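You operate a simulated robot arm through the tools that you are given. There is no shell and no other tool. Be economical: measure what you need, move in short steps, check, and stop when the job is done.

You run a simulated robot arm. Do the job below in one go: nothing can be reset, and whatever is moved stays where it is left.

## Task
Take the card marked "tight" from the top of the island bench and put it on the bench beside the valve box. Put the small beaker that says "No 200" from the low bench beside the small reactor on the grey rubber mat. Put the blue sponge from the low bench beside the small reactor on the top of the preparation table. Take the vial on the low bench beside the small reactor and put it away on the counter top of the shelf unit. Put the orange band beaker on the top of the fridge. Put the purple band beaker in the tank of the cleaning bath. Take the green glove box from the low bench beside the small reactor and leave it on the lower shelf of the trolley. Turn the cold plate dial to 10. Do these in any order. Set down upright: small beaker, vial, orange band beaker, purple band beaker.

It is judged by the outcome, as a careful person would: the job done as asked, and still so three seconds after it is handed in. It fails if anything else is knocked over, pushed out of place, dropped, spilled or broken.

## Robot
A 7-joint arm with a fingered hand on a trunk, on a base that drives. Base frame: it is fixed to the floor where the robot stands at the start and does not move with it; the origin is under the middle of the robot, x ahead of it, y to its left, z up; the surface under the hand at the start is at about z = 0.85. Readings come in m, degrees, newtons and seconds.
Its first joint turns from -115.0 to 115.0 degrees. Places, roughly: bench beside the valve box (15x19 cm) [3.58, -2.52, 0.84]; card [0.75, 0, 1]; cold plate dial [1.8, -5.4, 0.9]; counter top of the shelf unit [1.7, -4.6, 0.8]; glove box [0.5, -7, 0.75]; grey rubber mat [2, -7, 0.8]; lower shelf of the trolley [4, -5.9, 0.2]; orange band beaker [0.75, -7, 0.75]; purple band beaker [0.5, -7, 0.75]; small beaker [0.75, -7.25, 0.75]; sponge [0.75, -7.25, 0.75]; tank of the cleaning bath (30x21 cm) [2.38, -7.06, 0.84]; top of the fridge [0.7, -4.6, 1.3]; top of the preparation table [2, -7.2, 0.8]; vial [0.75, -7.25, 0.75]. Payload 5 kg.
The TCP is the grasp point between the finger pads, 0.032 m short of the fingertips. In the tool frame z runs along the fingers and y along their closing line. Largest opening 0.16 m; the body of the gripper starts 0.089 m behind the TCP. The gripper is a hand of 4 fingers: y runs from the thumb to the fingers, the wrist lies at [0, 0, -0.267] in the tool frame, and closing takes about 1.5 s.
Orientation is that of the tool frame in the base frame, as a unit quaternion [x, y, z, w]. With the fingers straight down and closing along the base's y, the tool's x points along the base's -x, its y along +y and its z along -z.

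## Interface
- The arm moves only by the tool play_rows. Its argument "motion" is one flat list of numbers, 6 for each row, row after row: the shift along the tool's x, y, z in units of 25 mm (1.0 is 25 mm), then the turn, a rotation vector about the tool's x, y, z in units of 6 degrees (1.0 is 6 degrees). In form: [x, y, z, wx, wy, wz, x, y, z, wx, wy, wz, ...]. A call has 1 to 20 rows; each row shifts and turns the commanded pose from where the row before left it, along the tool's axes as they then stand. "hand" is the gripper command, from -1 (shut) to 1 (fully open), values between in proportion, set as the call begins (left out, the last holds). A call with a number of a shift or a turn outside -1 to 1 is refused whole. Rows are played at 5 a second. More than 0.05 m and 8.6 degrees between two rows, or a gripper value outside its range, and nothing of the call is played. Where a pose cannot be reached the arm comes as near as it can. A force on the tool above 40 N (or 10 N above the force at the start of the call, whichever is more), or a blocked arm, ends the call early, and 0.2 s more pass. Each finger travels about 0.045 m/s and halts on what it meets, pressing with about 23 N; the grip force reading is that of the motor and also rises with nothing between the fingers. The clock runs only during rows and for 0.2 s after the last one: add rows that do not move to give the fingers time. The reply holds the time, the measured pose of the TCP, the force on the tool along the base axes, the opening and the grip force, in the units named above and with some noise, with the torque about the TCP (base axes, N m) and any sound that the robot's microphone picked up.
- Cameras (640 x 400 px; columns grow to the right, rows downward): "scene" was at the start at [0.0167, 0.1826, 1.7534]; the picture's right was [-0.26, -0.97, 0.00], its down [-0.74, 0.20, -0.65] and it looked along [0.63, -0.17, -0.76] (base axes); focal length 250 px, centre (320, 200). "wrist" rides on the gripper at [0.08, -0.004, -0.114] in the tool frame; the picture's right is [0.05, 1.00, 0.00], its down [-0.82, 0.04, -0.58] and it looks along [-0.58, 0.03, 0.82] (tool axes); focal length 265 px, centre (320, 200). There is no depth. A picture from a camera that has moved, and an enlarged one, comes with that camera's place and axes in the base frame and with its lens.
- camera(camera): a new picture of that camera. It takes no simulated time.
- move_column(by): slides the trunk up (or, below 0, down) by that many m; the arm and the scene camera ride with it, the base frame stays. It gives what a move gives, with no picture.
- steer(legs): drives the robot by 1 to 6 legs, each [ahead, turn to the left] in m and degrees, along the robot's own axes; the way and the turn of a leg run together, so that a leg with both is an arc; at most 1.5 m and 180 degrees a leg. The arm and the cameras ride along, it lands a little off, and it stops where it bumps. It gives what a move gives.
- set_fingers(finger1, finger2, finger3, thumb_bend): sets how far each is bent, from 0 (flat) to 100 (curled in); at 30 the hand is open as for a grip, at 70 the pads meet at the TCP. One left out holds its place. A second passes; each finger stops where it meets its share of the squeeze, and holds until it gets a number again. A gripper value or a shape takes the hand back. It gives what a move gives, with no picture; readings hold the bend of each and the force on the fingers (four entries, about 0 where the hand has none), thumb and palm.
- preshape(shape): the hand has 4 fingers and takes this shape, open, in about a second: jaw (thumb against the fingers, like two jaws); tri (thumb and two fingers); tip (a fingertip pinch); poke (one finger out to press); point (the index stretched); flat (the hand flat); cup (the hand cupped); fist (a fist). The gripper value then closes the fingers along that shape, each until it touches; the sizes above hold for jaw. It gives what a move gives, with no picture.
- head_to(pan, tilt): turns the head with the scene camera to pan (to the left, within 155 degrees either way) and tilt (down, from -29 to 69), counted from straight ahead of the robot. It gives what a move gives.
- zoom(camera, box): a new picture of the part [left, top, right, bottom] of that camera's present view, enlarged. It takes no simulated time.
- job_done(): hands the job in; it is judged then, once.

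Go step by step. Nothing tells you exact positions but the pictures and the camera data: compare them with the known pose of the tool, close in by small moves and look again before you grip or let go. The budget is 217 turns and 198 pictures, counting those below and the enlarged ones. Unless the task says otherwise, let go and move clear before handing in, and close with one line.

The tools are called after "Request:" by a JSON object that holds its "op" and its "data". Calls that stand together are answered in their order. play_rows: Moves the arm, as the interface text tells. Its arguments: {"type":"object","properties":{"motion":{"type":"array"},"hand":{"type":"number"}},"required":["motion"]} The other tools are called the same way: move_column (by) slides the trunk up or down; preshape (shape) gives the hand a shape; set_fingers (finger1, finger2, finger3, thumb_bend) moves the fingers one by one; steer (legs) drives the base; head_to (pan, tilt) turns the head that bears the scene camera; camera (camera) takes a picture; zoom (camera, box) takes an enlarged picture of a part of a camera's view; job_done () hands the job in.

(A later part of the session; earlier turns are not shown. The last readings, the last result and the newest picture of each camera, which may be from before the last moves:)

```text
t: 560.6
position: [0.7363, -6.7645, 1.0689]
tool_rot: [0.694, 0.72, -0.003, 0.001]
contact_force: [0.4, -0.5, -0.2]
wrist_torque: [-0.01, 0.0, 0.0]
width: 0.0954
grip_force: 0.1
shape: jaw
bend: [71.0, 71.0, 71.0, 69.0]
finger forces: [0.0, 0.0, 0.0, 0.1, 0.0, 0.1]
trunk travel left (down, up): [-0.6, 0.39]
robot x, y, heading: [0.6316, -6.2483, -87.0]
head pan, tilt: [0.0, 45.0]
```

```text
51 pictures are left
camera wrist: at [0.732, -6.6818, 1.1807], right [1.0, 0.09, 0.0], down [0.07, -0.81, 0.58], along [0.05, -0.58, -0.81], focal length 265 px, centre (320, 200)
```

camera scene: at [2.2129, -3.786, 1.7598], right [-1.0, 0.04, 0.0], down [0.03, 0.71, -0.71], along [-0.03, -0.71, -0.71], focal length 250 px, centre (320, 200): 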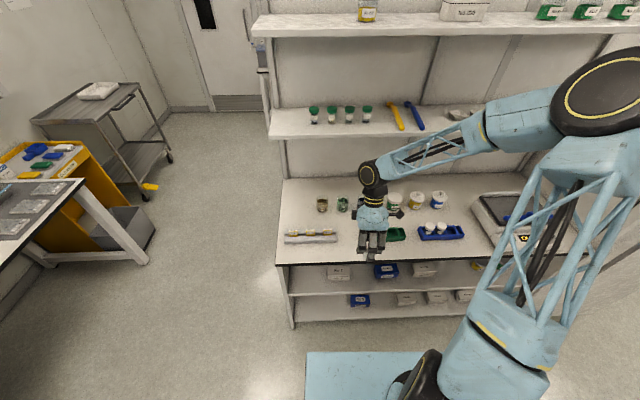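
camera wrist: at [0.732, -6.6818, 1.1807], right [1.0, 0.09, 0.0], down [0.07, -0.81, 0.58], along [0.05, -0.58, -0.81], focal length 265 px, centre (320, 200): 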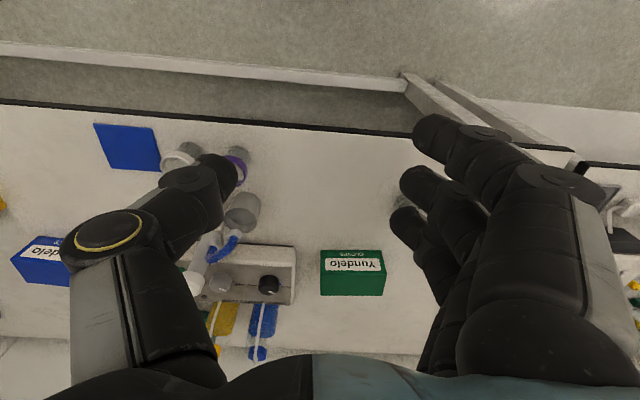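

I'll move over the purple beaker with the hand turned so the thumb goes to the back-right corner between its neighbours.

Request:
{"op": "play_rows", "data": {"motion": [-0.9, -0.987, 0, 0, 0, 0, -0.9, -0.987, 0, 0, 0, 0, -0.9, -0.987, 0, 0, 0, 0, -0.9, -0.987, 0, 0, 0, 0, -0.9, -0.987, 0, 0, 0, 0, 0, 0, 0, 0, 0, -1, 0, 0, 0, 0, 0, -1, 0, 0, 0, 0, 0, -1, 0, 0, 0, 0, 0, -1, 0, 0, 0, 0, 0, -1, 0, 0, 0, 0, 0, -1, 0, 0, 0, 0, 0, -1, 0, 0, 1, 0, 0, -0.15, 0, 0, 1, 0, 0, 0, 0, 0, 1, 0, 0, 0, 0, 0, 1, 0, 0, 0, 0, 0, 0, 0, 0, 0], "hand": 0}}

Request:
{"op": "camera", "data": {"camera": "wrist"}}

```text
t: 564.2
position: [0.6177, -6.8791, 0.9698]
tool_rot: [0.384, 0.923, -0.004, 0.0]
contact_force: [0.4, 0.4, -0.2]
wrist_torque: [0.0, -0.01, 0.0]
width: 0.0806
grip_force: 0.0
shape: jaw
bend: [72.0, 72.0, 72.0, 70.0]
finger forces: [0.0, 0.1, 0.1, 0.0, 0.1, 0.0]
trunk travel left (down, up): [-0.6, 0.39]
robot x, y, heading: [0.6296, -6.2489, -87.1]
head pan, tilt: [0.0, 45.0]
```

```text
50 pictures are left
camera wrist: at [0.5594, -6.8236, 1.0832], right [0.67, 0.74, -0.01], down [0.61, -0.54, 0.58], along [0.43, -0.39, -0.81], focal length 265 px, centre (320, 200)
```

wrist: 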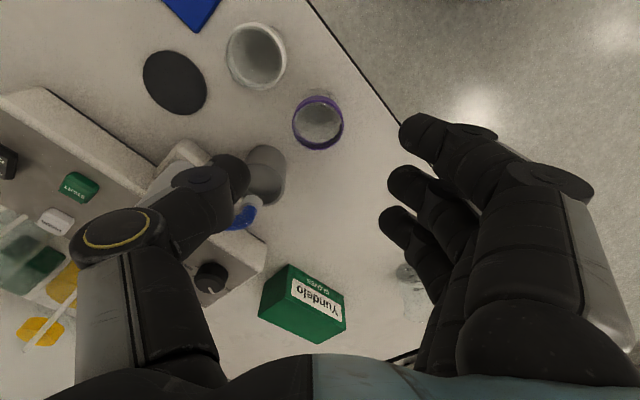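

The thumb's lane between the white beaker and cup is clear. Descending.

Request:
{"op": "play_rows", "data": {"motion": [0, 0, 0.85, 0, 0, 0, 0, 0, 0.85, 0, 0, 0, 0, 0, 0.85, 0, 0, 0, 0, 0, 0.85, 0, 0, 0, 0, 0, 0.85, 0, 0, 0, 0, 0, 0.85, 0, 0, 0, 0, 0, 0, 0, 0, 0]}}

Request:
{"op": "camera", "data": {"camera": "wrist"}}

```text
t: 565.8
position: [0.6158, -6.882, 0.8424]
tool_rot: [0.383, 0.924, -0.004, 0.002]
contact_force: [0.6, 1.4, 0.7]
wrist_torque: [0.02, -0.04, -0.01]
width: 0.081
grip_force: 0.0
shape: jaw
bend: [72.0, 72.0, 72.0, 70.0]
finger forces: [0.0, 0.0, 0.0, 0.0, 0.0, 0.0]
trunk travel left (down, up): [-0.6, 0.39]
robot x, y, heading: [0.6285, -6.2455, -87.1]
head pan, tilt: [0.0, 45.0]
```

```text
49 pictures are left
camera wrist: at [0.5584, -6.8254, 0.9548], right [0.67, 0.74, -0.01], down [0.61, -0.54, 0.58], along [0.43, -0.39, -0.81], focal length 265 px, centre (320, 200)
```

wrist: 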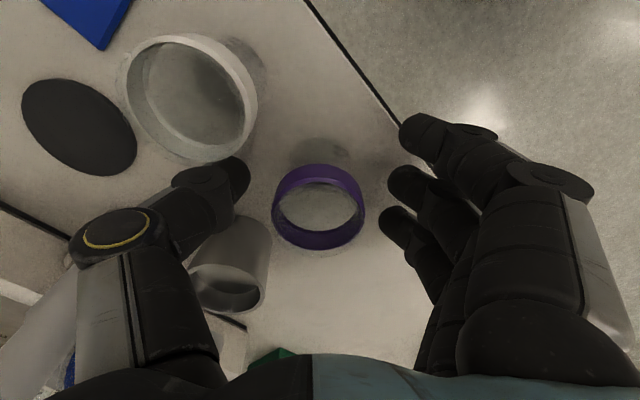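

Aligned around the purple beaker. Closing and checking.

Request:
{"op": "play_rows", "data": {"motion": [0, 0, 0, 0, 0, 0, 0, 0, 0, 0, 0, 0, 0, 0, 0, 0, 0, 0, 0, 0, 0, 0, 0, 0, 0, 0, 0, 0, 0, 0, 0, 0, 0, 0, 0, 0], "hand": -0.7}}

Request:
{"op": "play_rows", "data": {"motion": [0, 0, -0.4, 0, 0, 0, 0, 0, -0.8, 0, 0, 0, 0, 0, -1, 0, 0, 0, 0, 0, -1, 0, 0, 0, 0, 0, -1, 0, 0, 0, 0, 0, -1, 0, 0, 0, 0, 0, -1, 0, 0, 0, 0, 0, -1, 0, 0, 0, 0, 0, -1, 0, 0, 0, 0, 0, -1, 0, 0, 0, 0, 0, -1, 0, 0, 0, 0, 0, 0, 0, 0, 0]}}

Request:
{"op": "camera", "data": {"camera": "wrist"}}

```text
t: 567.2
position: [0.6145, -6.8819, 0.8424]
tool_rot: [0.384, 0.923, -0.004, 0.001]
contact_force: [0.0, -0.6, 1.7]
wrist_torque: [-0.03, 0.02, -0.03]
width: 0.0239
grip_force: 22.8
shape: jaw
bend: [68.0, 73.0, 70.0, 70.0]
finger forces: [0.6, 8.7, 7.8, 0.0, 19.3, 0.0]
trunk travel left (down, up): [-0.6, 0.39]
robot x, y, heading: [0.6288, -6.2498, -87.1]
head pan, tilt: [0.0, 45.0]
```

```text
t: 569.8
position: [0.616, -6.8798, 1.0982]
tool_rot: [0.384, 0.923, -0.005, 0.001]
contact_force: [0.7, 0.4, 0.1]
wrist_torque: [0.01, 0.03, 0.01]
width: 0.0227
grip_force: 23.0
shape: jaw
bend: [68.0, 73.0, 69.0, 70.0]
finger forces: [0.4, 9.2, 8.7, 0.0, 19.2, 0.0]
trunk travel left (down, up): [-0.6, 0.39]
robot x, y, heading: [0.6289, -6.2507, -86.9]
head pan, tilt: [0.0, 45.0]
```

```text
48 pictures are left
camera wrist: at [0.5588, -6.8234, 1.2101], right [0.67, 0.74, -0.01], down [0.61, -0.54, 0.58], along [0.43, -0.39, -0.81], focal length 265 px, centre (320, 200)
```

wrist: 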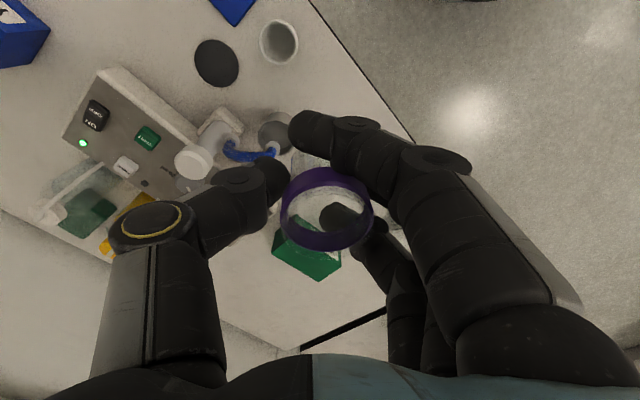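

Purple beaker held upright. Returning the hand to neutral and driving to the cleaning bath.

Request:
{"op": "play_rows", "data": {"motion": [0, 0, 0, 0, 0, 1, 0, 0, 0, 0, 0, 1, 0, 0, 0, 0, 0, 1, 0, 0, 0, 0, 0, 1, 0, 0, 0, 0, 0, 1, 0, 0, 0, 0, 0, 1, 0, 0, 0, 0, 0, 1, 0.8, 0, -0.5, 0, 0, 0.2, 1, 0, -0.5, 0, 0, 0, 1, 0, -0.5, 0, 0, 0, 1, 0, -0.5, 0, 0, 0, 0, 0, 0, 0, 0, 0]}}

Request:
{"op": "steer", "data": {"legs": [[0, 87], [1.5, 0], [0.25, 0], [0, -90]]}}

Request:
{"op": "camera", "data": {"camera": "scene"}}

Request:
{"op": "camera", "data": {"camera": "wrist"}}

```text
t: 572.4
position: [0.6124, -6.7834, 1.1461]
tool_rot: [0.697, 0.717, -0.004, 0.002]
contact_force: [-0.7, 0.9, -1.1]
wrist_torque: [-0.02, 0.03, -0.01]
width: 0.0231
grip_force: 23.0
shape: jaw
bend: [68.0, 73.0, 69.0, 70.0]
finger forces: [0.4, 9.2, 8.9, 0.1, 19.2, 0.1]
trunk travel left (down, up): [-0.6, 0.39]
robot x, y, heading: [0.6301, -6.248, -87.1]
head pan, tilt: [0.0, 45.0]
```

```text
t: 589.3
position: [2.3654, -6.7686, 1.1467]
tool_rot: [0.715, 0.699, -0.002, 0.002]
contact_force: [0.1, 0.0, -0.8]
wrist_torque: [0.02, -0.03, 0.02]
width: 0.0224
grip_force: 22.8
shape: jaw
bend: [68.0, 73.0, 69.0, 71.0]
finger forces: [0.0, 9.0, 9.3, 0.0, 19.2, 0.0]
trunk travel left (down, up): [-0.6, 0.39]
robot x, y, heading: [2.4121, -6.2319, -90.1]
head pan, tilt: [0.0, 45.0]
```

```text
47 pictures are left
camera scene: at [2.6179, -6.2544, 1.7598], right [-1.0, 0.0, 0.0], down [0.0, 0.71, -0.71], along [0.0, -0.71, -0.71], focal length 250 px, centre (320, 200)
```

scene: 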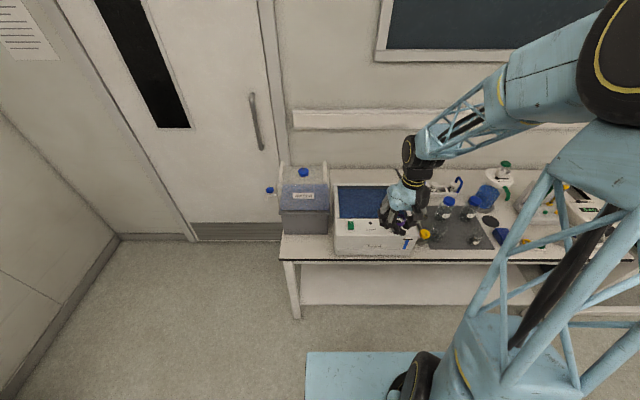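

```text
46 pictures are left
camera wrist: at [2.3659, -6.6857, 1.2593], right [1.0, 0.03, 0.0], down [0.03, -0.81, 0.58], along [0.01, -0.58, -0.81], focal length 265 px, centre (320, 200)
```

wrist: 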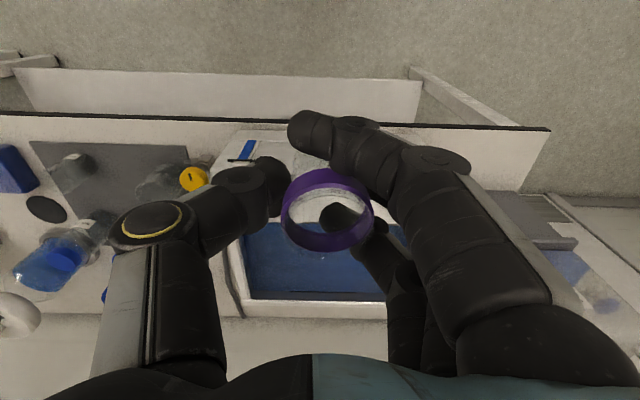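

Request:
{"op": "zoom", "data": {"camera": "scene", "box": [310, 160, 440, 260]}}

```text
4.00 times, centred on (375, 210) of scene
camera zoom: at [2.6179, -6.2544, 1.7598], right [-1.0, 0.0, 0.0], down [0.0, 0.71, -0.71], along [0.0, -0.71, -0.71], focal length 1000 px, centre (100, 160)
```

zoom: 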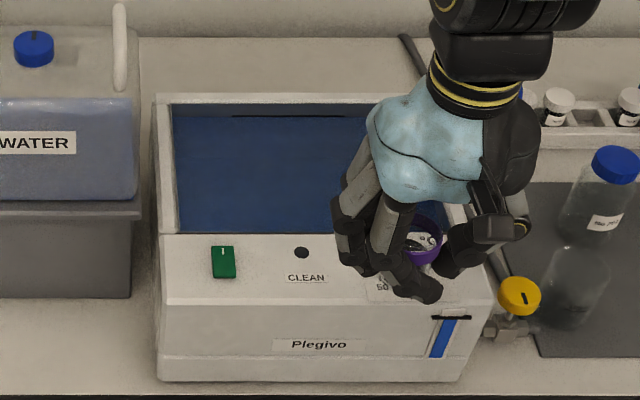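

The tank opening spans x 2.23–2.53, y -7.15 to -6.95, rim z≈0.955. I'll bring the beaker over its centre, just above the rim.

Request:
{"op": "play_rows", "data": {"motion": [-0.937, 0.081, 0, 0, 0, 0, -0.937, 0.081, 0, 0, 0, 0, -0.937, 0.081, 0, 0, 0, 0, -0.937, 0.081, 0, 0, 0, 0, -0.937, 0.081, 0, 0, 0, 0, -0.937, 0.081, 0, 0, 0, 0, -0.937, 0.081, 0, 0, 0, 0, -0.937, 0.081, 0, 0, 0, 0, -0.937, 0.081, 0, 0, 0, 0, -0.937, 0.081, 0, 0, 0, 0, -0.937, 0.081, 0, 0, 0, 0, -0.937, 0.081, 0, 0, 0, 0, 0, 0, 0.9, 0, 0, 0, 0, 0, 0.9, 0, 0, 0, 0, 0, 0.9, 0, 0, 0, 0, 0, 0.9, 0, 0, 0, 0, 0, 0.9, 0, 0, 0, 0, 0, 0, 0, 0, 0]}}

Request:
{"op": "camera", "data": {"camera": "wrist"}}

Request:
{"op": "zoom", "data": {"camera": "scene", "box": [310, 150, 440, 250]}}

```text
t: 593.1
position: [2.3841, -7.0514, 1.0374]
tool_rot: [0.715, 0.699, -0.005, 0.002]
contact_force: [-0.4, 0.9, -0.6]
wrist_torque: [-0.03, 0.0, 0.0]
width: 0.0225
grip_force: 23.1
shape: jaw
bend: [68.0, 73.0, 69.0, 71.0]
finger forces: [0.1, 9.7, 10.3, 0.1, 19.0, 0.0]
trunk travel left (down, up): [-0.6, 0.39]
robot x, y, heading: [2.4136, -6.233, -89.9]
head pan, tilt: [0.0, 45.0]
```

```text
44 pictures are left
camera wrist: at [2.384, -6.9691, 1.15], right [1.0, 0.03, 0.0], down [0.03, -0.81, 0.58], along [0.01, -0.58, -0.81], focal length 265 px, centre (320, 200)
```

wrist: 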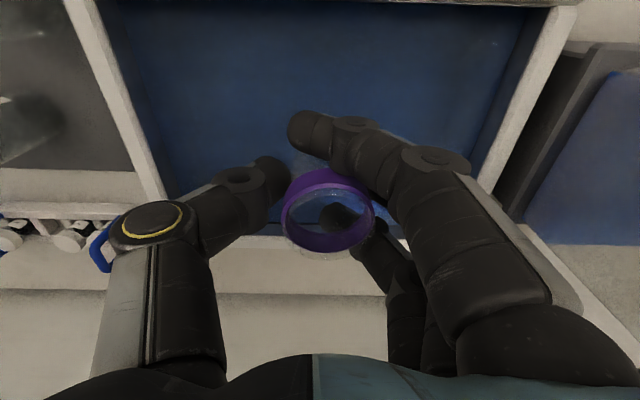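

```text
4.00 times, centred on (375, 200) of scene
camera zoom: at [2.618, -6.2545, 1.7598], right [-1.0, 0.0, 0.0], down [0.0, 0.71, -0.71], along [0.0, -0.71, -0.71], focal length 1000 px, centre (100, 200)
```

zoom: 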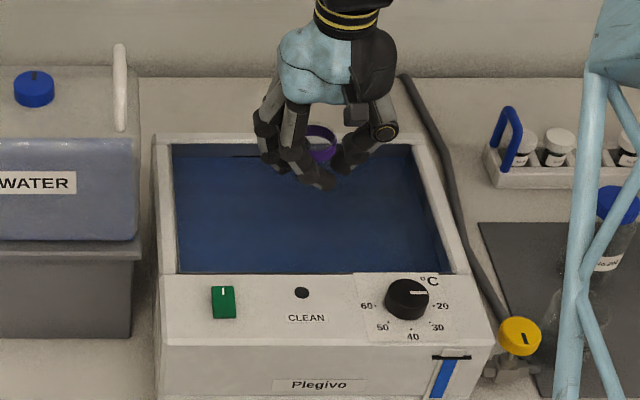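

Centred over the tank. Lowering inside, then slowly to the bottom.

Request:
{"op": "play_rows", "data": {"motion": [0, 0, 0.9, 0, 0, 0, 0, 0, 0.9, 0, 0, 0, 0, 0, 0.9, 0, 0, 0, 0, 0, 0.9, 0, 0, 0, 0, 0, 0.9, 0, 0, 0, 0, 0, 0.5, 0, 0, 0, 0, 0, 0, 0, 0, 0]}}

Request:
{"op": "play_rows", "data": {"motion": [0, 0, 0.15, 0, 0, 0, 0, 0, 0.15, 0, 0, 0, 0, 0, 0.15, 0, 0, 0, 0, 0, 0.15, 0, 0, 0, 0, 0, 0.15, 0, 0, 0, 0, 0, 0.15, 0, 0, 0, 0, 0, 0.15, 0, 0, 0, 0, 0, 0.15, 0, 0, 0, 0, 0, 0.15, 0, 0, 0, 0, 0, 0.15, 0, 0, 0, 0, 0, 0.15, 0, 0, 0, 0, 0, 0.15, 0, 0, 0, 0, 0, 0, 0, 0, 0]}}

Request:
{"op": "camera", "data": {"camera": "wrist"}}

```text
t: 594.7
position: [2.3832, -7.0518, 0.9119]
tool_rot: [0.715, 0.699, -0.005, 0.002]
contact_force: [-1.3, -0.1, 0.4]
wrist_torque: [0.04, 0.02, 0.03]
width: 0.0228
grip_force: 22.9
shape: jaw
bend: [68.0, 73.0, 69.0, 71.0]
finger forces: [0.1, 9.9, 10.6, 0.0, 19.1, 0.0]
trunk travel left (down, up): [-0.6, 0.39]
robot x, y, heading: [2.4118, -6.2346, -89.9]
head pan, tilt: [0.0, 45.0]
```

```text
t: 596.8
position: [2.3819, -7.0544, 0.8832]
tool_rot: [0.715, 0.699, -0.007, 0.004]
contact_force: [-0.1, 4.6, 24.3]
wrist_torque: [-0.14, -0.11, 0.07]
width: 0.0251
grip_force: 23.5
shape: jaw
bend: [68.0, 74.0, 70.0, 72.0]
finger forces: [0.2, 12.5, 13.2, 0.0, 24.3, 0.0]
trunk travel left (down, up): [-0.6, 0.39]
robot x, y, heading: [2.4124, -6.2358, -89.8]
head pan, tilt: [0.0, 45.0]
stopped in row 10: the force on the tool passed its limit at 44 N (the readings are from after the stop); the commanded pose is now the measured one
```

```text
42 pictures are left
camera wrist: at [2.3825, -6.9705, 0.9953], right [1.0, 0.03, 0.0], down [0.03, -0.81, 0.59], along [0.01, -0.59, -0.81], focal length 265 px, centre (320, 200)
```

wrist: 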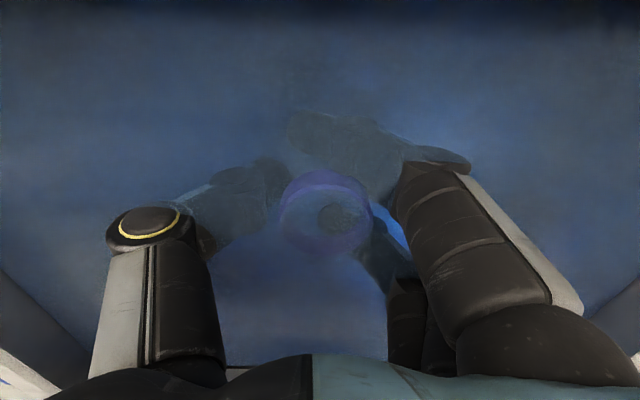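

Touching the bottom at z≈0.84, as expected. Easing, opening and withdrawing.

Request:
{"op": "play_rows", "data": {"motion": [0, 0, -0.08, 0, 0, 0, 0, 0, 0, 0, 0, 0, 0, 0, 0, 0, 0, 0, 0, 0, 0, 0, 0, 0, 0, 0, 0, 0, 0, 0, 0, 0, 0, 0, 0, 0, 0, 0, 0, 0, 0, 0, 0, 0, -0.4, 0, 0, 0, 0, 0, -0.7, 0, 0, 0, 0, 0, -0.9, 0, 0, 0, 0, 0, -1, 0, 0, 0, 0, 0, -1, 0, 0, 0, 0, 0, -1, 0, 0, 0, 0, 0, -1, 0, 0, 0, 0, 0, -1, 0, 0, 0, 0, 0, -1, 0, 0, 0, 0, 0, -1, 0, 0, 0, 0, 0, 0, 0, 0, 0], "hand": 0.1}}

Request:
{"op": "camera", "data": {"camera": "wrist"}}

```text
t: 600.6
position: [2.3832, -7.0517, 1.1079]
tool_rot: [0.716, 0.699, -0.005, 0.003]
contact_force: [-0.2, -0.5, -0.4]
wrist_torque: [0.01, -0.01, 0.01]
width: 0.087
grip_force: 0.0
shape: jaw
bend: [72.0, 72.0, 72.0, 70.0]
finger forces: [0.1, 0.0, 0.0, 0.0, 0.0, 0.0]
trunk travel left (down, up): [-0.6, 0.39]
robot x, y, heading: [2.4137, -6.2365, -89.9]
head pan, tilt: [0.0, 45.0]
```

```text
41 pictures are left
camera wrist: at [2.3836, -6.9697, 1.2191], right [1.0, 0.03, 0.0], down [0.03, -0.81, 0.59], along [0.01, -0.59, -0.81], focal length 265 px, centre (320, 200)
```

wrist: 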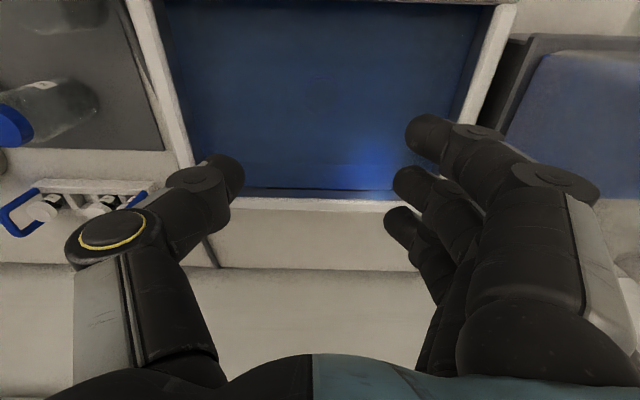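

Request:
{"op": "zoom", "data": {"camera": "wrist", "box": [260, 40, 400, 150]}}

```text
3.64 times, centred on (330, 95) of wrist
camera zoom: at [2.3836, -6.9697, 1.2191], right [1.0, 0.03, 0.0], down [0.03, -0.81, 0.59], along [0.01, -0.59, -0.81], focal length 965 px, centre (284, 582)
```

zoom: 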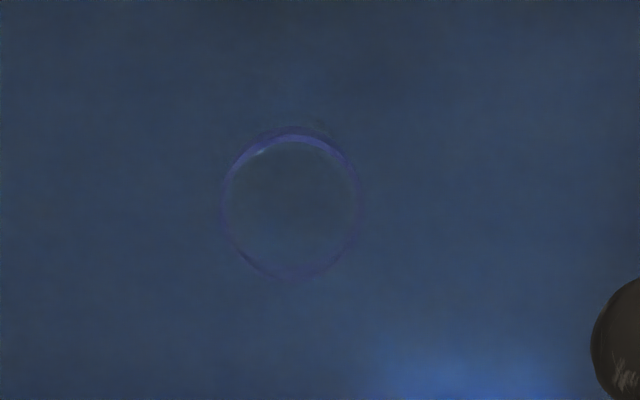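

The purple beaker stands upright on the tank bottom. Before the glove box, I'll study the trolley from here.

Request:
{"op": "head_to", "data": {"pan": 98, "tilt": 28}}

Request:
{"op": "camera", "data": {"camera": "scene"}}

Request:
{"op": "zoom", "data": {"camera": "scene", "box": [140, 100, 400, 300]}}

```text
t: 602.3
position: [2.383, -7.0527, 1.1071]
tool_rot: [0.715, 0.699, -0.006, 0.004]
contact_force: [0.0, -0.5, -0.5]
wrist_torque: [-0.02, 0.0, -0.03]
width: 0.0872
grip_force: 0.0
shape: jaw
bend: [72.0, 72.0, 72.0, 70.0]
finger forces: [0.1, 0.0, 0.0, 0.0, 0.0, 0.0]
trunk travel left (down, up): [-0.6, 0.39]
robot x, y, heading: [2.4133, -6.2326, -90.1]
head pan, tilt: [98.0, 28.0]
```

```text
39 pictures are left
camera scene: at [2.7082, -6.1604, 1.7855], right [0.14, -0.99, 0.0], down [-0.47, -0.07, -0.88], along [0.87, 0.12, -0.47], focal length 250 px, centre (320, 200)
```

scene: 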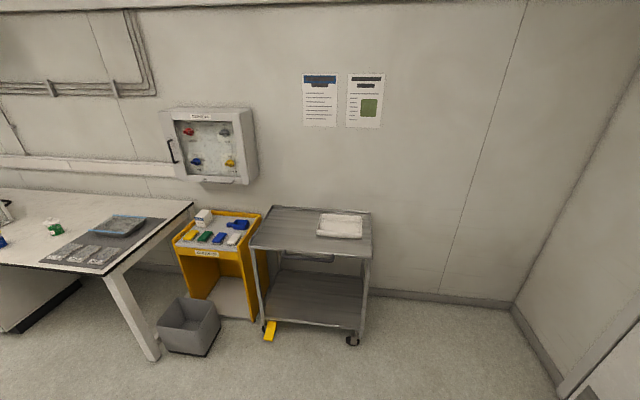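

```text
2.00 times, centred on (270, 200) of scene
camera zoom: at [2.7082, -6.1604, 1.7855], right [0.14, -0.99, 0.0], down [-0.47, -0.07, -0.88], along [0.87, 0.12, -0.47], focal length 500 px, centre (420, 200)
```

zoom: 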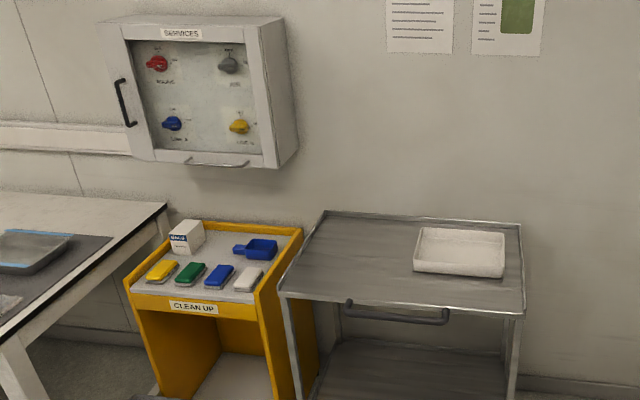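

The trolley's lower shelf (z≈0.2, front edge x≈3.81, y -6.3 to -5.6) has about 0.58 m of clearance under the top. Now I'll fetch the green glove box.

Request:
{"op": "play_rows", "data": {"motion": [1, 0, 0, 0, 0, 0, 1, 0, 0, 0, 0, 0, 1, 0, 0, 0, 0, 0, 1, 0, 0, 0, 0, 0, 1, 0, 0, 0, 0, 0, 1, 0, 0, 0, 0, 0, 1, 0, 0, 0, 0, 0, 1, 0, 0, 0, 0, 0, 1, 0, 0, 0, 0, 0, 1, 0, 0, 0, 0, 0, 1, 0, 0, 0, 0, 0, 1, 0, 0, 0, 0, 0]}}

Request:
{"op": "steer", "data": {"legs": [[0, -90], [1.5, 0], [0.08, 0], [0, 90], [0.13, 0]]}}

Request:
{"op": "camera", "data": {"camera": "wrist"}}

```text
t: 604.9
position: [2.3901, -6.7502, 1.1034]
tool_rot: [0.715, 0.699, -0.006, 0.003]
contact_force: [-0.4, 0.6, -0.2]
wrist_torque: [0.0, 0.0, 0.03]
width: 0.0873
grip_force: 0.1
shape: jaw
bend: [72.0, 72.0, 72.0, 70.0]
finger forces: [0.1, 0.0, 0.1, 0.1, 0.1, 0.0]
trunk travel left (down, up): [-0.6, 0.39]
robot x, y, heading: [2.4147, -6.2358, -89.8]
head pan, tilt: [98.0, 28.0]
```

```text
t: 622.0
position: [0.7903, -6.8601, 1.1028]
tool_rot: [0.72, 0.694, -0.006, 0.003]
contact_force: [0.0, -0.4, -0.4]
wrist_torque: [0.04, -0.03, 0.02]
width: 0.0873
grip_force: 0.1
shape: jaw
bend: [72.0, 72.0, 72.0, 70.0]
finger forces: [0.0, 0.0, 0.0, 0.1, 0.0, 0.0]
trunk travel left (down, up): [-0.6, 0.39]
robot x, y, heading: [0.8205, -6.342, -90.8]
head pan, tilt: [98.0, 28.0]
```

```text
37 pictures are left
camera wrist: at [0.792, -6.7773, 1.2154], right [1.0, 0.01, 0.0], down [0.01, -0.81, 0.59], along [0.01, -0.59, -0.81], focal length 265 px, centre (320, 200)
```

wrist: 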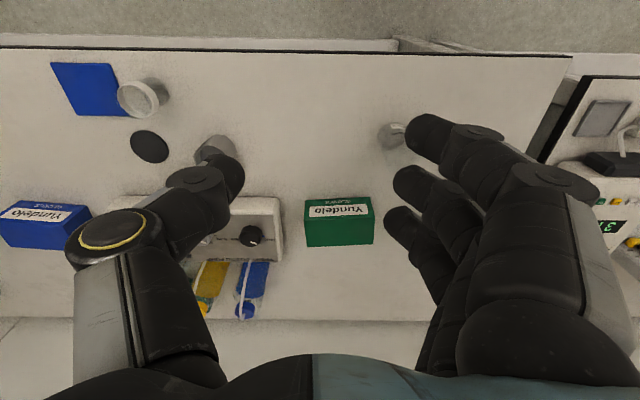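

The glove box is at (0.836, -7.12), about 13×7.4×5 cm. I'll move above it, turn the hand -92° to grip its short side, and descend partway.

Request:
{"op": "play_rows", "data": {"motion": [-0.94, 0.2, 0, 0, 0, 0, -0.94, 0.2, 0, 0, 0, 0, -0.94, 0.2, 0, 0, 0, 0, -0.94, 0.2, 0, 0, 0, 0, -0.94, 0.2, 0, 0, 0, 0, -0.94, 0.2, 0, 0, 0, 0, -0.94, 0.2, 0, 0, 0, 0, -0.94, 0.2, 0, 0, 0, 0, -0.94, 0.2, 0, 0, 0, 0, -0.94, 0.2, 0, 0, 0, 0, -0.94, 0.2, 0, 0, 0, 0, 0, 0, 0, 0, 0, -1, 0, 0, 0, 0, 0, -1, 0, 0, 0, 0, 0, -1, 0, 0, 0, 0, 0, -1, 0, 0, 0, 0, 0, -1, 0, 0, 0, 0, 0, -1, 0, 0, 0, 0, 0, -1, 0, 0, 0, 0, 0, -1, 0, 0, 0, 0, 0, -1], "hand": 0.5}}

Request:
{"op": "play_rows", "data": {"motion": [0, 0, 0, 0, 0, -1, 0, 0, 0, 0, 0, -1, 0, 0, 0, 0, 0, -1, 0, 0, 0, 0, 0, -1, 0, 0, 0, 0, 0, -1, 0, 0, 0, 0, 0, -1, 0, 0, 0, 0, 0, -0.35, 0, 0, 1, 0, 0, 0, 0, 0, 1, 0, 0, 0, 0, 0, 1, 0, 0, 0, 0, 0, 1, 0, 0, 0, 0, 0, 1, 0, 0, 0, 0, 0, 0, 0, 0, 0]}}

Request:
{"op": "camera", "data": {"camera": "wrist"}}

```text
t: 626.2
position: [0.8345, -7.1198, 1.1068]
tool_rot: [0.327, 0.945, -0.007, 0.001]
contact_force: [-0.4, 0.2, -0.8]
wrist_torque: [0.01, 0.02, -0.03]
width: 0.1196
grip_force: 0.1
shape: jaw
bend: [63.0, 63.0, 63.0, 60.0]
finger forces: [0.0, 0.0, 0.0, 0.0, 0.0, 0.0]
trunk travel left (down, up): [-0.6, 0.39]
robot x, y, heading: [0.8201, -6.342, -91.0]
head pan, tilt: [98.0, 28.0]
```

```text
t: 629.0
position: [0.8344, -7.1221, 0.9818]
tool_rot: [0.001, 1.0, -0.006, -0.001]
contact_force: [0.5, -0.5, -0.6]
wrist_torque: [0.0, 0.03, -0.03]
width: 0.1195
grip_force: 0.1
shape: jaw
bend: [63.0, 63.0, 63.0, 60.0]
finger forces: [0.1, 0.0, 0.0, 0.0, 0.0, 0.0]
trunk travel left (down, up): [-0.6, 0.39]
robot x, y, heading: [0.8198, -6.3413, -90.8]
head pan, tilt: [98.0, 28.0]
```

```text
36 pictures are left
camera wrist: at [0.7558, -7.1233, 1.095], right [-0.05, 1.0, -0.01], down [0.82, 0.05, 0.57], along [0.57, 0.02, -0.82], focal length 265 px, centre (320, 200)
```

wrist: 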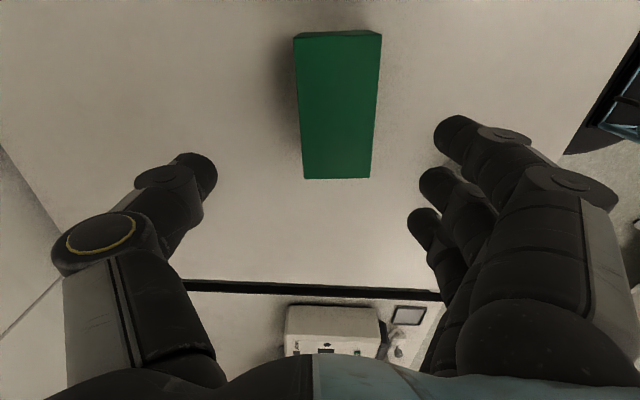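

I'll shift 1.6 cm to centre on the box, descend and grip.

Request:
{"op": "play_rows", "data": {"motion": [0, 0.65, 0, 0, 0, 0, 0, 0, 0.93, 0, 0, 0, 0, 0, 0.93, 0, 0, 0, 0, 0, 0.93, 0, 0, 0, 0, 0, 0.93, 0, 0, 0, 0, 0, 0.93, 0, 0, 0, 0, 0, 0.93, 0, 0, 0, 0, 0, 0, 0, 0, 0]}}

Request:
{"op": "play_rows", "data": {"motion": [0, 0, 0, 0, 0, 0, 0, 0, 0, 0, 0, 0, 0, 0, 0, 0, 0, 0, 0, 0, 0, 0, 0, 0, 0, 0, 0, 0, 0, 0, 0, 0, 0, 0, 0, 0, 0, 0, 0, 0, 0, 0], "hand": -0.4}}

Request:
{"op": "camera", "data": {"camera": "wrist"}}

```text
t: 630.9
position: [0.8337, -7.1077, 0.8437]
tool_rot: [0.001, 1.0, -0.006, -0.001]
contact_force: [-0.3, -0.2, 1.1]
wrist_torque: [-0.01, -0.01, 0.03]
width: 0.1197
grip_force: 0.0
shape: jaw
bend: [63.0, 63.0, 63.0, 60.0]
finger forces: [0.0, 0.0, 0.1, 0.0, 0.1, 0.0]
trunk travel left (down, up): [-0.6, 0.39]
robot x, y, heading: [0.8244, -6.343, -91.0]
head pan, tilt: [98.0, 28.0]
```

```text
t: 632.5
position: [0.833, -7.1074, 0.8431]
tool_rot: [0.001, 1.0, -0.007, -0.002]
contact_force: [-0.4, 0.3, -0.2]
wrist_torque: [0.02, -0.02, -0.02]
width: 0.0625
grip_force: 22.9
shape: jaw
bend: [73.0, 73.0, 73.0, 70.0]
finger forces: [7.1, 6.9, 6.7, 0.0, 20.5, 0.0]
trunk travel left (down, up): [-0.6, 0.39]
robot x, y, heading: [0.819, -6.3428, -91.0]
head pan, tilt: [98.0, 28.0]
```

```text
35 pictures are left
camera wrist: at [0.7567, -7.1089, 0.9566], right [-0.05, 1.0, -0.01], down [0.82, 0.05, 0.57], along [0.57, 0.02, -0.82], focal length 265 px, centre (320, 200)
```

wrist: 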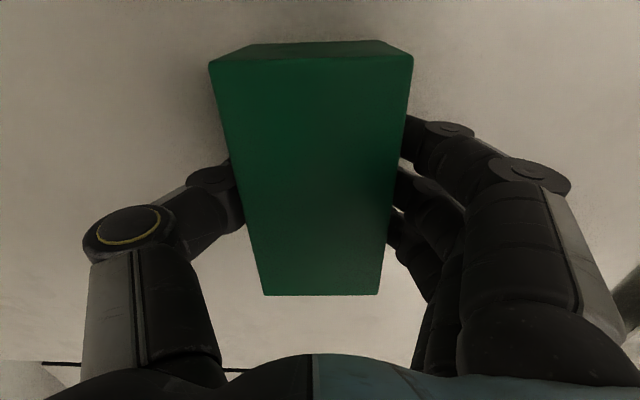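

Firmly held. Lifting, turning the hand back, and driving toward the trolley.

Request:
{"op": "play_rows", "data": {"motion": [0, 0, -0.4, 0, 0, 0, 0, 0, -0.8, 0, 0, 0, 0, 0, -1, 0, 0, 0, 0, 0, -1, 0, 0, 0, 0, 0, -1, 0, 0, 0, 0, 0, -1, 0, 0, 0, 0, 0, -1, 0, 0, 0, 0, 0, -1, 0, 0, 0, 0, 0, -1, 0, 0, 0, 0, 0, -1, 0, 0, 0, 0, 0, 0, 0, 0, 1, 0, 0, 0, 0, 0, 1, 0, 0, 0, 0, 0, 1, 0, 0, 0, 0, 0, 1, 0, 0, 0, 0, 0, 1, 0, 0, 0, 0, 0, 1, 0, 0, 0, 0, 0, 1, 0, 0, 0, 0, 0, 1, 0, 0, 0, 0, 0, 1, 0, 0, 0, 0, 0, 1]}}

Request:
{"op": "play_rows", "data": {"motion": [0, 0, 0, 0, 0, 1, 0, 0, 0, 0, 0, 1, 0, 0, 0, 0, 0, 1, 0, 0, 0, 0, 0, 1, 0, 0, 0, 0, 0, 1, 0, 0, 0, 0, 0, 0.35, 1, 0, 0, 0, 0, 0, 1, 0, 0, 0, 0, 0, 1, 0, 0, 0, 0, 0, 1, 0, 0, 0, 0, 0, 1, 0, 0, 0, 0, 0, 1, 0, 0, 0, 0, 0, 1, 0, 0, 0, 0, 0, 1, 0, 0, 0, 0, 0, 1, 0, 0, 0, 0, 0, 1, 0, 0, 0, 0, 0]}}

Request:
{"op": "steer", "data": {"legs": [[-0.22, 0], [0, 91], [1.5, 0], [0.6, 0]]}}

Request:
{"op": "head_to", "data": {"pan": 0, "tilt": 40}}

Request:
{"op": "camera", "data": {"camera": "scene"}}

```text
t: 636.6
position: [0.836, -7.1038, 1.0712]
tool_rot: [0.501, 0.865, -0.006, 0.001]
contact_force: [0.7, 1.0, -2.7]
wrist_torque: [-0.02, -0.01, 0.01]
width: 0.0626
grip_force: 22.9
shape: jaw
bend: [73.0, 73.0, 73.0, 70.0]
finger forces: [7.1, 6.8, 6.6, 0.1, 20.6, 0.1]
trunk travel left (down, up): [-0.6, 0.39]
robot x, y, heading: [0.8208, -6.3435, -90.6]
head pan, tilt: [98.0, 28.0]
```

```text
t: 640.0
position: [0.8441, -6.8538, 1.0688]
tool_rot: [0.721, 0.693, -0.006, 0.005]
contact_force: [-0.8, 0.0, -1.5]
wrist_torque: [-0.03, 0.0, 0.02]
width: 0.0624
grip_force: 23.1
shape: jaw
bend: [73.0, 73.0, 73.0, 70.0]
finger forces: [7.1, 6.8, 6.6, 0.1, 20.6, 0.0]
trunk travel left (down, up): [-0.6, 0.39]
robot x, y, heading: [0.819, -6.3411, -90.9]
head pan, tilt: [98.0, 28.0]
```

```text
t: 655.6
position: [3.4042, -6.1471, 1.0677]
tool_rot: [0.026, 1.0, -0.002, 0.006]
contact_force: [-0.6, 0.3, -3.3]
wrist_torque: [-0.02, 0.03, 0.01]
width: 0.0623
grip_force: 22.7
shape: jaw
bend: [73.0, 73.0, 73.0, 70.0]
finger forces: [7.3, 6.8, 6.6, 0.1, 20.6, 0.0]
trunk travel left (down, up): [-0.6, 0.39]
robot x, y, heading: [2.8886, -6.1637, -1.3]
head pan, tilt: [98.0, 28.0]
```

```text
t: 657.3
position: [3.4048, -6.148, 1.0683]
tool_rot: [0.026, 1.0, -0.002, 0.006]
contact_force: [0.7, -0.4, -2.5]
wrist_torque: [-0.01, 0.03, -0.02]
width: 0.0626
grip_force: 23.0
shape: jaw
bend: [73.0, 73.0, 73.0, 70.0]
finger forces: [7.2, 6.8, 6.6, 0.0, 20.7, 0.0]
trunk travel left (down, up): [-0.6, 0.39]
robot x, y, heading: [2.8882, -6.1626, -1.7]
head pan, tilt: [0.0, 40.0]
```

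```text
34 pictures are left
camera scene: at [2.9226, -5.9625, 1.767], right [-0.03, -1.0, 0.0], down [-0.64, 0.02, -0.77], along [0.77, -0.02, -0.64], focal length 250 px, centre (320, 200)
```

scene: 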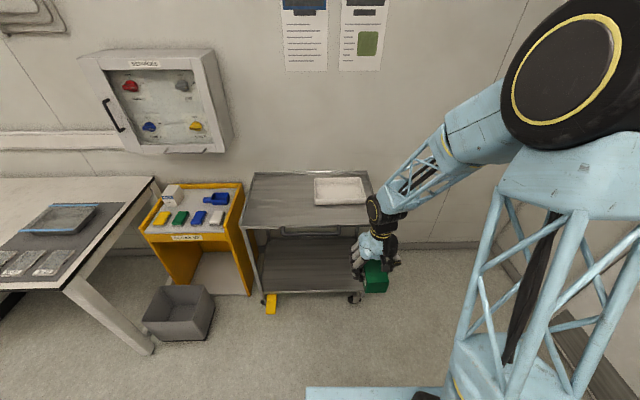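

I'll centre myself on the trolley at y≈-5.93, x≈3.13, then lower the trunk.

Request:
{"op": "steer", "data": {"legs": [[0, 91.5], [0.23, 0], [0, -90], [0.22, 0]]}}

Request:
{"op": "move_column", "data": {"by": -0.58}}

Request:
{"op": "camera", "data": {"camera": "scene"}}

Request:
{"op": "camera", "data": {"camera": "wrist"}}

```text
t: 668.5
position: [3.6146, -5.8848, 1.0674]
tool_rot: [-0.001, 1.0, -0.001, 0.007]
contact_force: [0.2, 0.7, -2.7]
wrist_torque: [0.03, 0.03, 0.01]
width: 0.0622
grip_force: 23.3
shape: jaw
bend: [73.0, 73.0, 73.0, 70.0]
finger forces: [7.2, 6.8, 6.6, 0.0, 20.7, 0.0]
trunk travel left (down, up): [-0.6, 0.39]
robot x, y, heading: [3.1029, -5.9287, 1.9]
head pan, tilt: [0.0, 40.0]
```

```text
refused: -0.58 is not a number from -0.4 to 0.4
```

```text
33 pictures are left
camera scene: at [3.1243, -5.7266, 1.7669], right [0.03, -1.0, 0.0], down [-0.64, -0.02, -0.77], along [0.76, 0.02, -0.64], focal length 250 px, centre (320, 200)
```

scene: 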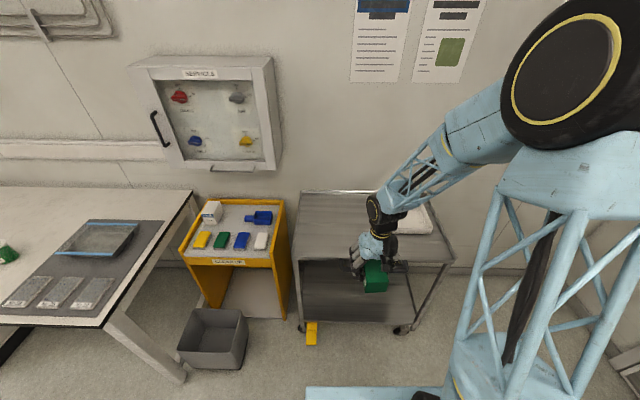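

```text
32 pictures are left
camera wrist: at [3.5355, -5.8873, 1.1805], right [-0.06, 1.0, 0.0], down [0.81, 0.05, 0.59], along [0.59, 0.03, -0.81], focal length 265 px, centre (320, 200)
```

wrist: 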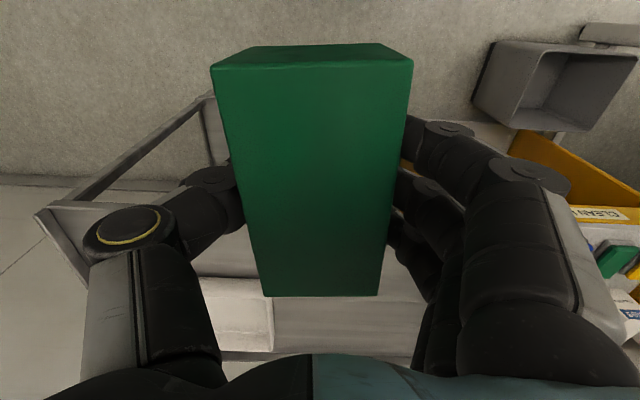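

Clear in front of the trolley. Lowering the trunk in two steps.

Request:
{"op": "move_column", "data": {"by": -0.4}}

Request:
{"op": "move_column", "data": {"by": -0.18}}

Request:
{"op": "camera", "data": {"camera": "scene"}}

Request:
{"op": "camera", "data": {"camera": "wrist"}}

```text
t: 672.3
position: [3.6139, -5.8841, 0.6687]
tool_rot: [-0.002, 1.0, -0.002, 0.006]
contact_force: [-0.3, -0.3, -2.8]
wrist_torque: [0.0, 0.02, 0.02]
width: 0.0622
grip_force: 23.2
shape: jaw
bend: [73.0, 73.0, 73.0, 70.0]
finger forces: [7.3, 6.8, 6.6, 0.0, 20.7, 0.0]
trunk travel left (down, up): [-0.2, 0.79]
robot x, y, heading: [3.101, -5.93, 1.5]
head pan, tilt: [0.0, 40.0]
```

```text
t: 674.3
position: [3.6143, -5.885, 0.488]
tool_rot: [-0.001, 1.0, -0.002, 0.006]
contact_force: [-0.3, 0.5, -2.0]
wrist_torque: [0.0, 0.01, 0.0]
width: 0.0625
grip_force: 23.4
shape: jaw
bend: [73.0, 73.0, 73.0, 70.0]
finger forces: [7.3, 6.8, 6.6, 0.0, 20.7, 0.0]
trunk travel left (down, up): [-0.02, 0.97]
robot x, y, heading: [3.1016, -5.9287, 1.6]
head pan, tilt: [0.0, 40.0]
```

```text
31 pictures are left
camera scene: at [3.1231, -5.7267, 1.1871], right [0.03, -1.0, 0.0], down [-0.64, -0.02, -0.77], along [0.77, 0.02, -0.64], focal length 250 px, centre (320, 200)
```

scene: 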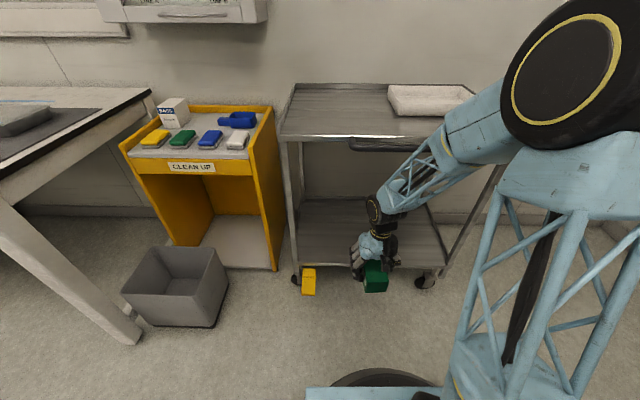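

```text
30 pictures are left
camera wrist: at [3.5347, -5.8873, 0.6008], right [-0.06, 1.0, 0.0], down [0.81, 0.05, 0.59], along [0.59, 0.03, -0.81], focal length 265 px, centre (320, 200)
```

wrist: 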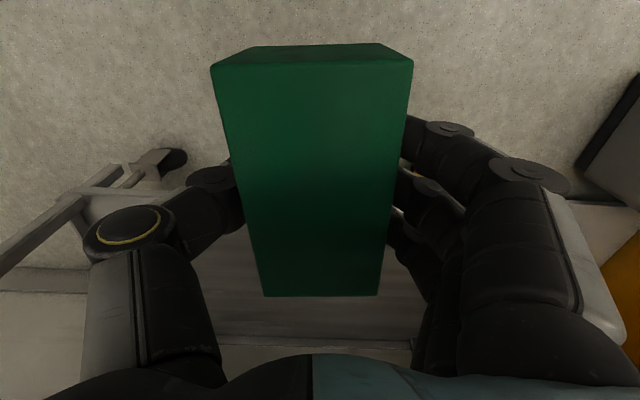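

I'll lower the hand to z≈0.30 in front of the trolley, then start extending in.

Request:
{"op": "play_rows", "data": {"motion": [0, 0, 0.95, 0, 0, 0, 0, 0, 0.95, 0, 0, 0, 0, 0, 0.95, 0, 0, 0, 0, 0, 0.95, 0, 0, 0, 0, 0, 0.95, 0, 0, 0, 0, 0, 0.95, 0, 0, 0, 0, 0, 0.95, 0, 0, 0, 0, 0, 0.95, 0, 0, 0, -0.9, 0, 0, 0, 0, 0, -0.9, 0, 0, 0, 0, 0, -0.9, 0, 0, 0, 0, 0, -0.9, 0, 0, 0, 0, 0, 0, 0, 0, 0, 0, 0]}}

Request:
{"op": "camera", "data": {"camera": "scene"}}

Request:
{"op": "camera", "data": {"camera": "wrist"}}

```text
t: 677.1
position: [3.7079, -5.8833, 0.299]
tool_rot: [-0.002, 1.0, -0.001, 0.006]
contact_force: [0.3, -0.9, -1.8]
wrist_torque: [0.0, -0.04, 0.01]
width: 0.0625
grip_force: 22.6
shape: jaw
bend: [73.0, 73.0, 73.0, 70.0]
finger forces: [7.3, 6.8, 6.5, 0.1, 20.7, 0.0]
trunk travel left (down, up): [-0.02, 0.97]
robot x, y, heading: [3.1014, -5.9282, 1.7]
head pan, tilt: [0.0, 40.0]
```

```text
29 pictures are left
camera scene: at [3.1231, -5.7266, 1.187], right [0.03, -1.0, 0.0], down [-0.64, -0.02, -0.77], along [0.77, 0.02, -0.64], focal length 250 px, centre (320, 200)
```

scene: 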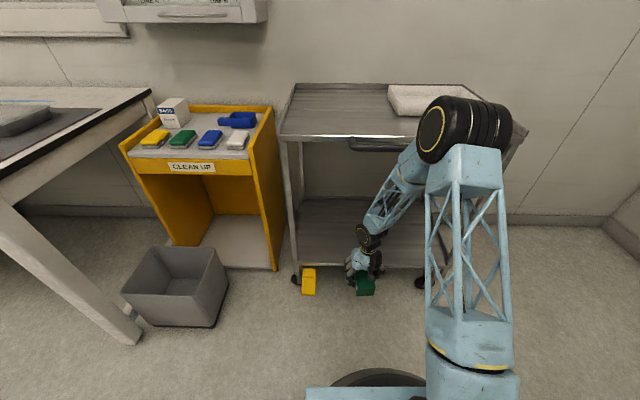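

```text
28 pictures are left
camera wrist: at [3.6281, -5.8861, 0.4117], right [-0.06, 1.0, 0.0], down [0.81, 0.05, 0.59], along [0.59, 0.03, -0.81], focal length 265 px, centre (320, 200)
```

wrist: 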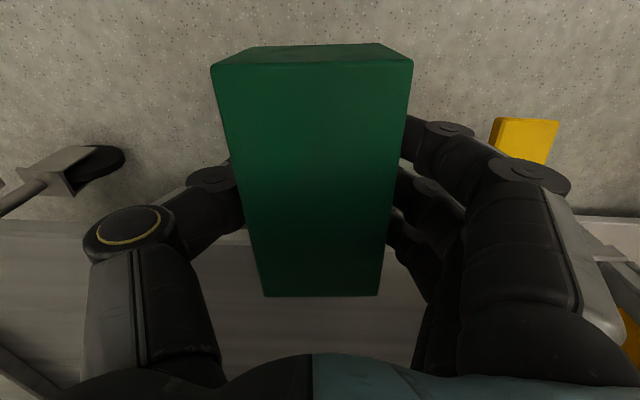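

Clearance looks fine: the forearm should pass about 6 cm below the top shelf edge. Extending the rest of the way in.

Request:
{"op": "play_rows", "data": {"motion": [-1, 0, 0, 0, 0, 0, -1, 0, 0, 0, 0, 0, -1, 0, 0, 0, 0, 0, -1, 0, 0, 0, 0, 0, 0, 0, 0, 0, 0, 0]}}

Request:
{"op": "camera", "data": {"camera": "scene"}}

```text
t: 678.3
position: [3.8087, -5.8837, 0.3003]
tool_rot: [-0.002, 1.0, -0.002, 0.006]
contact_force: [-0.6, -0.5, -2.9]
wrist_torque: [-0.04, -0.02, 0.01]
width: 0.0623
grip_force: 23.0
shape: jaw
bend: [73.0, 73.0, 73.0, 70.0]
finger forces: [7.4, 6.8, 6.6, 0.0, 20.6, 0.0]
trunk travel left (down, up): [-0.02, 0.97]
robot x, y, heading: [3.1028, -5.9288, 2.0]
head pan, tilt: [0.0, 40.0]
```

```text
27 pictures are left
camera scene: at [3.1232, -5.7267, 1.187], right [0.03, -1.0, 0.0], down [-0.64, -0.02, -0.77], along [0.77, 0.02, -0.64], focal length 250 px, centre (320, 200)
```

scene: 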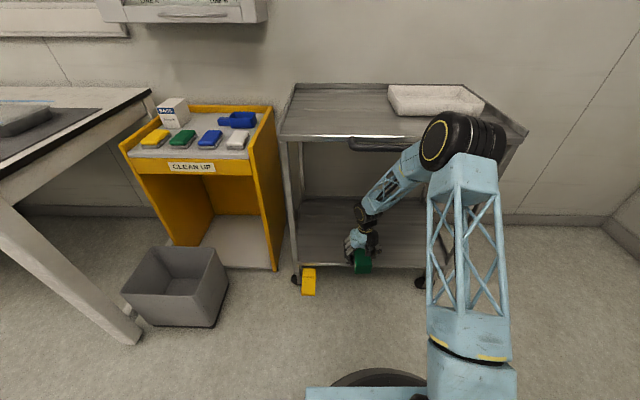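

Request:
{"op": "play_rows", "data": {"motion": [-1, 0, 0, 0, 0, 0, -1, 0, 0, 0, 0, 0, -1, 0, 0, 0, 0, 0, -1, 0, 0, 0, 0, 0, 0, 0, 0, 0, 0, 0]}}

Request:
{"op": "camera", "data": {"camera": "scene"}}

Request:
{"op": "camera", "data": {"camera": "wrist"}}

```text
t: 679.5
position: [3.8978, -5.88, 0.3159]
tool_rot: [-0.004, 1.0, -0.002, 0.012]
contact_force: [-0.2, -0.7, -1.6]
wrist_torque: [0.0, 0.02, 0.0]
width: 0.0625
grip_force: 22.8
shape: jaw
bend: [73.0, 73.0, 73.0, 70.0]
finger forces: [7.2, 6.8, 6.6, 0.0, 20.8, 0.0]
trunk travel left (down, up): [-0.02, 0.97]
robot x, y, heading: [3.0987, -5.9317, 1.7]
head pan, tilt: [0.0, 40.0]
```

```text
26 pictures are left
camera scene: at [3.0863, -5.7257, 1.191], right [0.03, -1.0, 0.0], down [-0.62, -0.02, -0.79], along [0.78, 0.02, -0.62], focal length 250 px, centre (320, 200)
```

scene: 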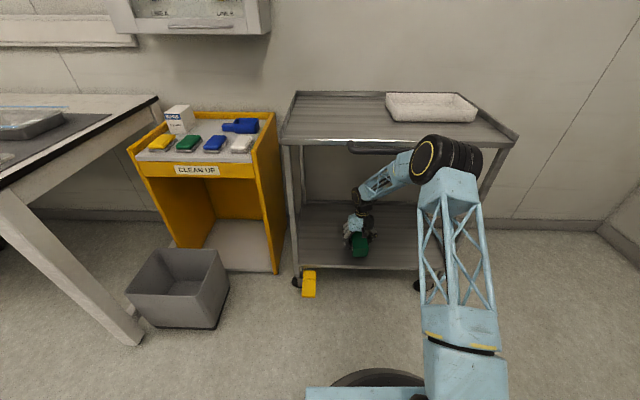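

```text
25 pictures are left
camera wrist: at [3.8173, -5.8845, 0.4268], right [-0.06, 1.0, -0.01], down [0.8, 0.05, 0.6], along [0.6, 0.03, -0.8], focal length 265 px, centre (320, 200)
```

wrist: 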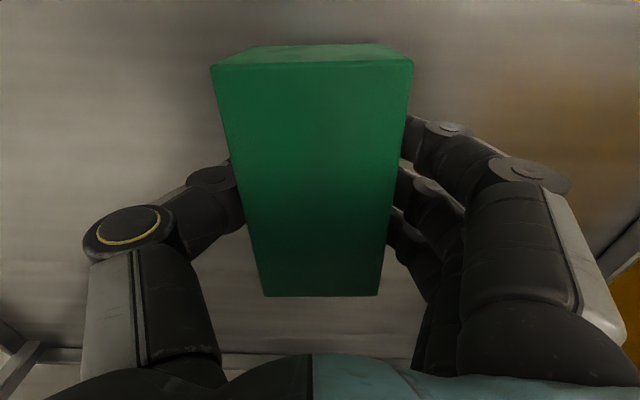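

The forearm seems to have nudged the trolley's front bar (the robot leaned back slightly). I'll pull back 6 cm, go lower, and look.

Request:
{"op": "play_rows", "data": {"motion": [1, 0, 0, 0, 0, 0, 1, 0, 0, 0, 0, 0, 0.4, 0, 0, 0, 0, 0, 0, 0, 0, 0, 0, 0, 0, 0, 0.4, 0, 0, 0, 0, 0, 0.4, 0, 0, 0, 0, 0, 0.3, 0, 0, 0, 0, 0, 0, 0, 0, 0]}}

Request:
{"op": "zoom", "data": {"camera": "scene", "box": [260, 80, 540, 310]}}

```text
t: 681.3
position: [3.8471, -5.8836, 0.2779]
tool_rot: [-0.003, 1.0, -0.002, 0.009]
contact_force: [-8.6, -1.6, 28.7]
wrist_torque: [-0.01, 0.2, 0.08]
width: 0.0635
grip_force: 23.1
shape: jaw
bend: [74.0, 74.0, 74.0, 71.0]
finger forces: [9.4, 8.9, 8.4, 0.1, 26.6, 0.0]
trunk travel left (down, up): [-0.02, 0.97]
robot x, y, heading: [3.1005, -5.9262, 1.6]
head pan, tilt: [0.0, 40.0]
stopped in row 8: the force on the tool passed its limit at 42 N (the readings are from after the stop); the commanded pose is now the measured one
```

```text
1.74 times, centred on (400, 195) of scene
camera zoom: at [3.121, -5.7267, 1.1871], right [0.03, -1.0, 0.0], down [-0.64, -0.02, -0.77], along [0.77, 0.02, -0.64], focal length 435 px, centre (181, 209)
```

zoom: 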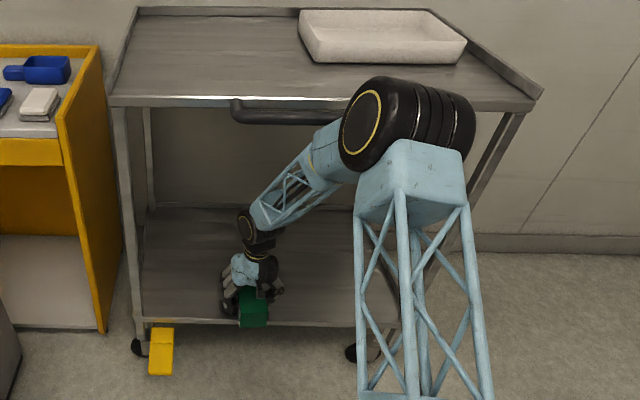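

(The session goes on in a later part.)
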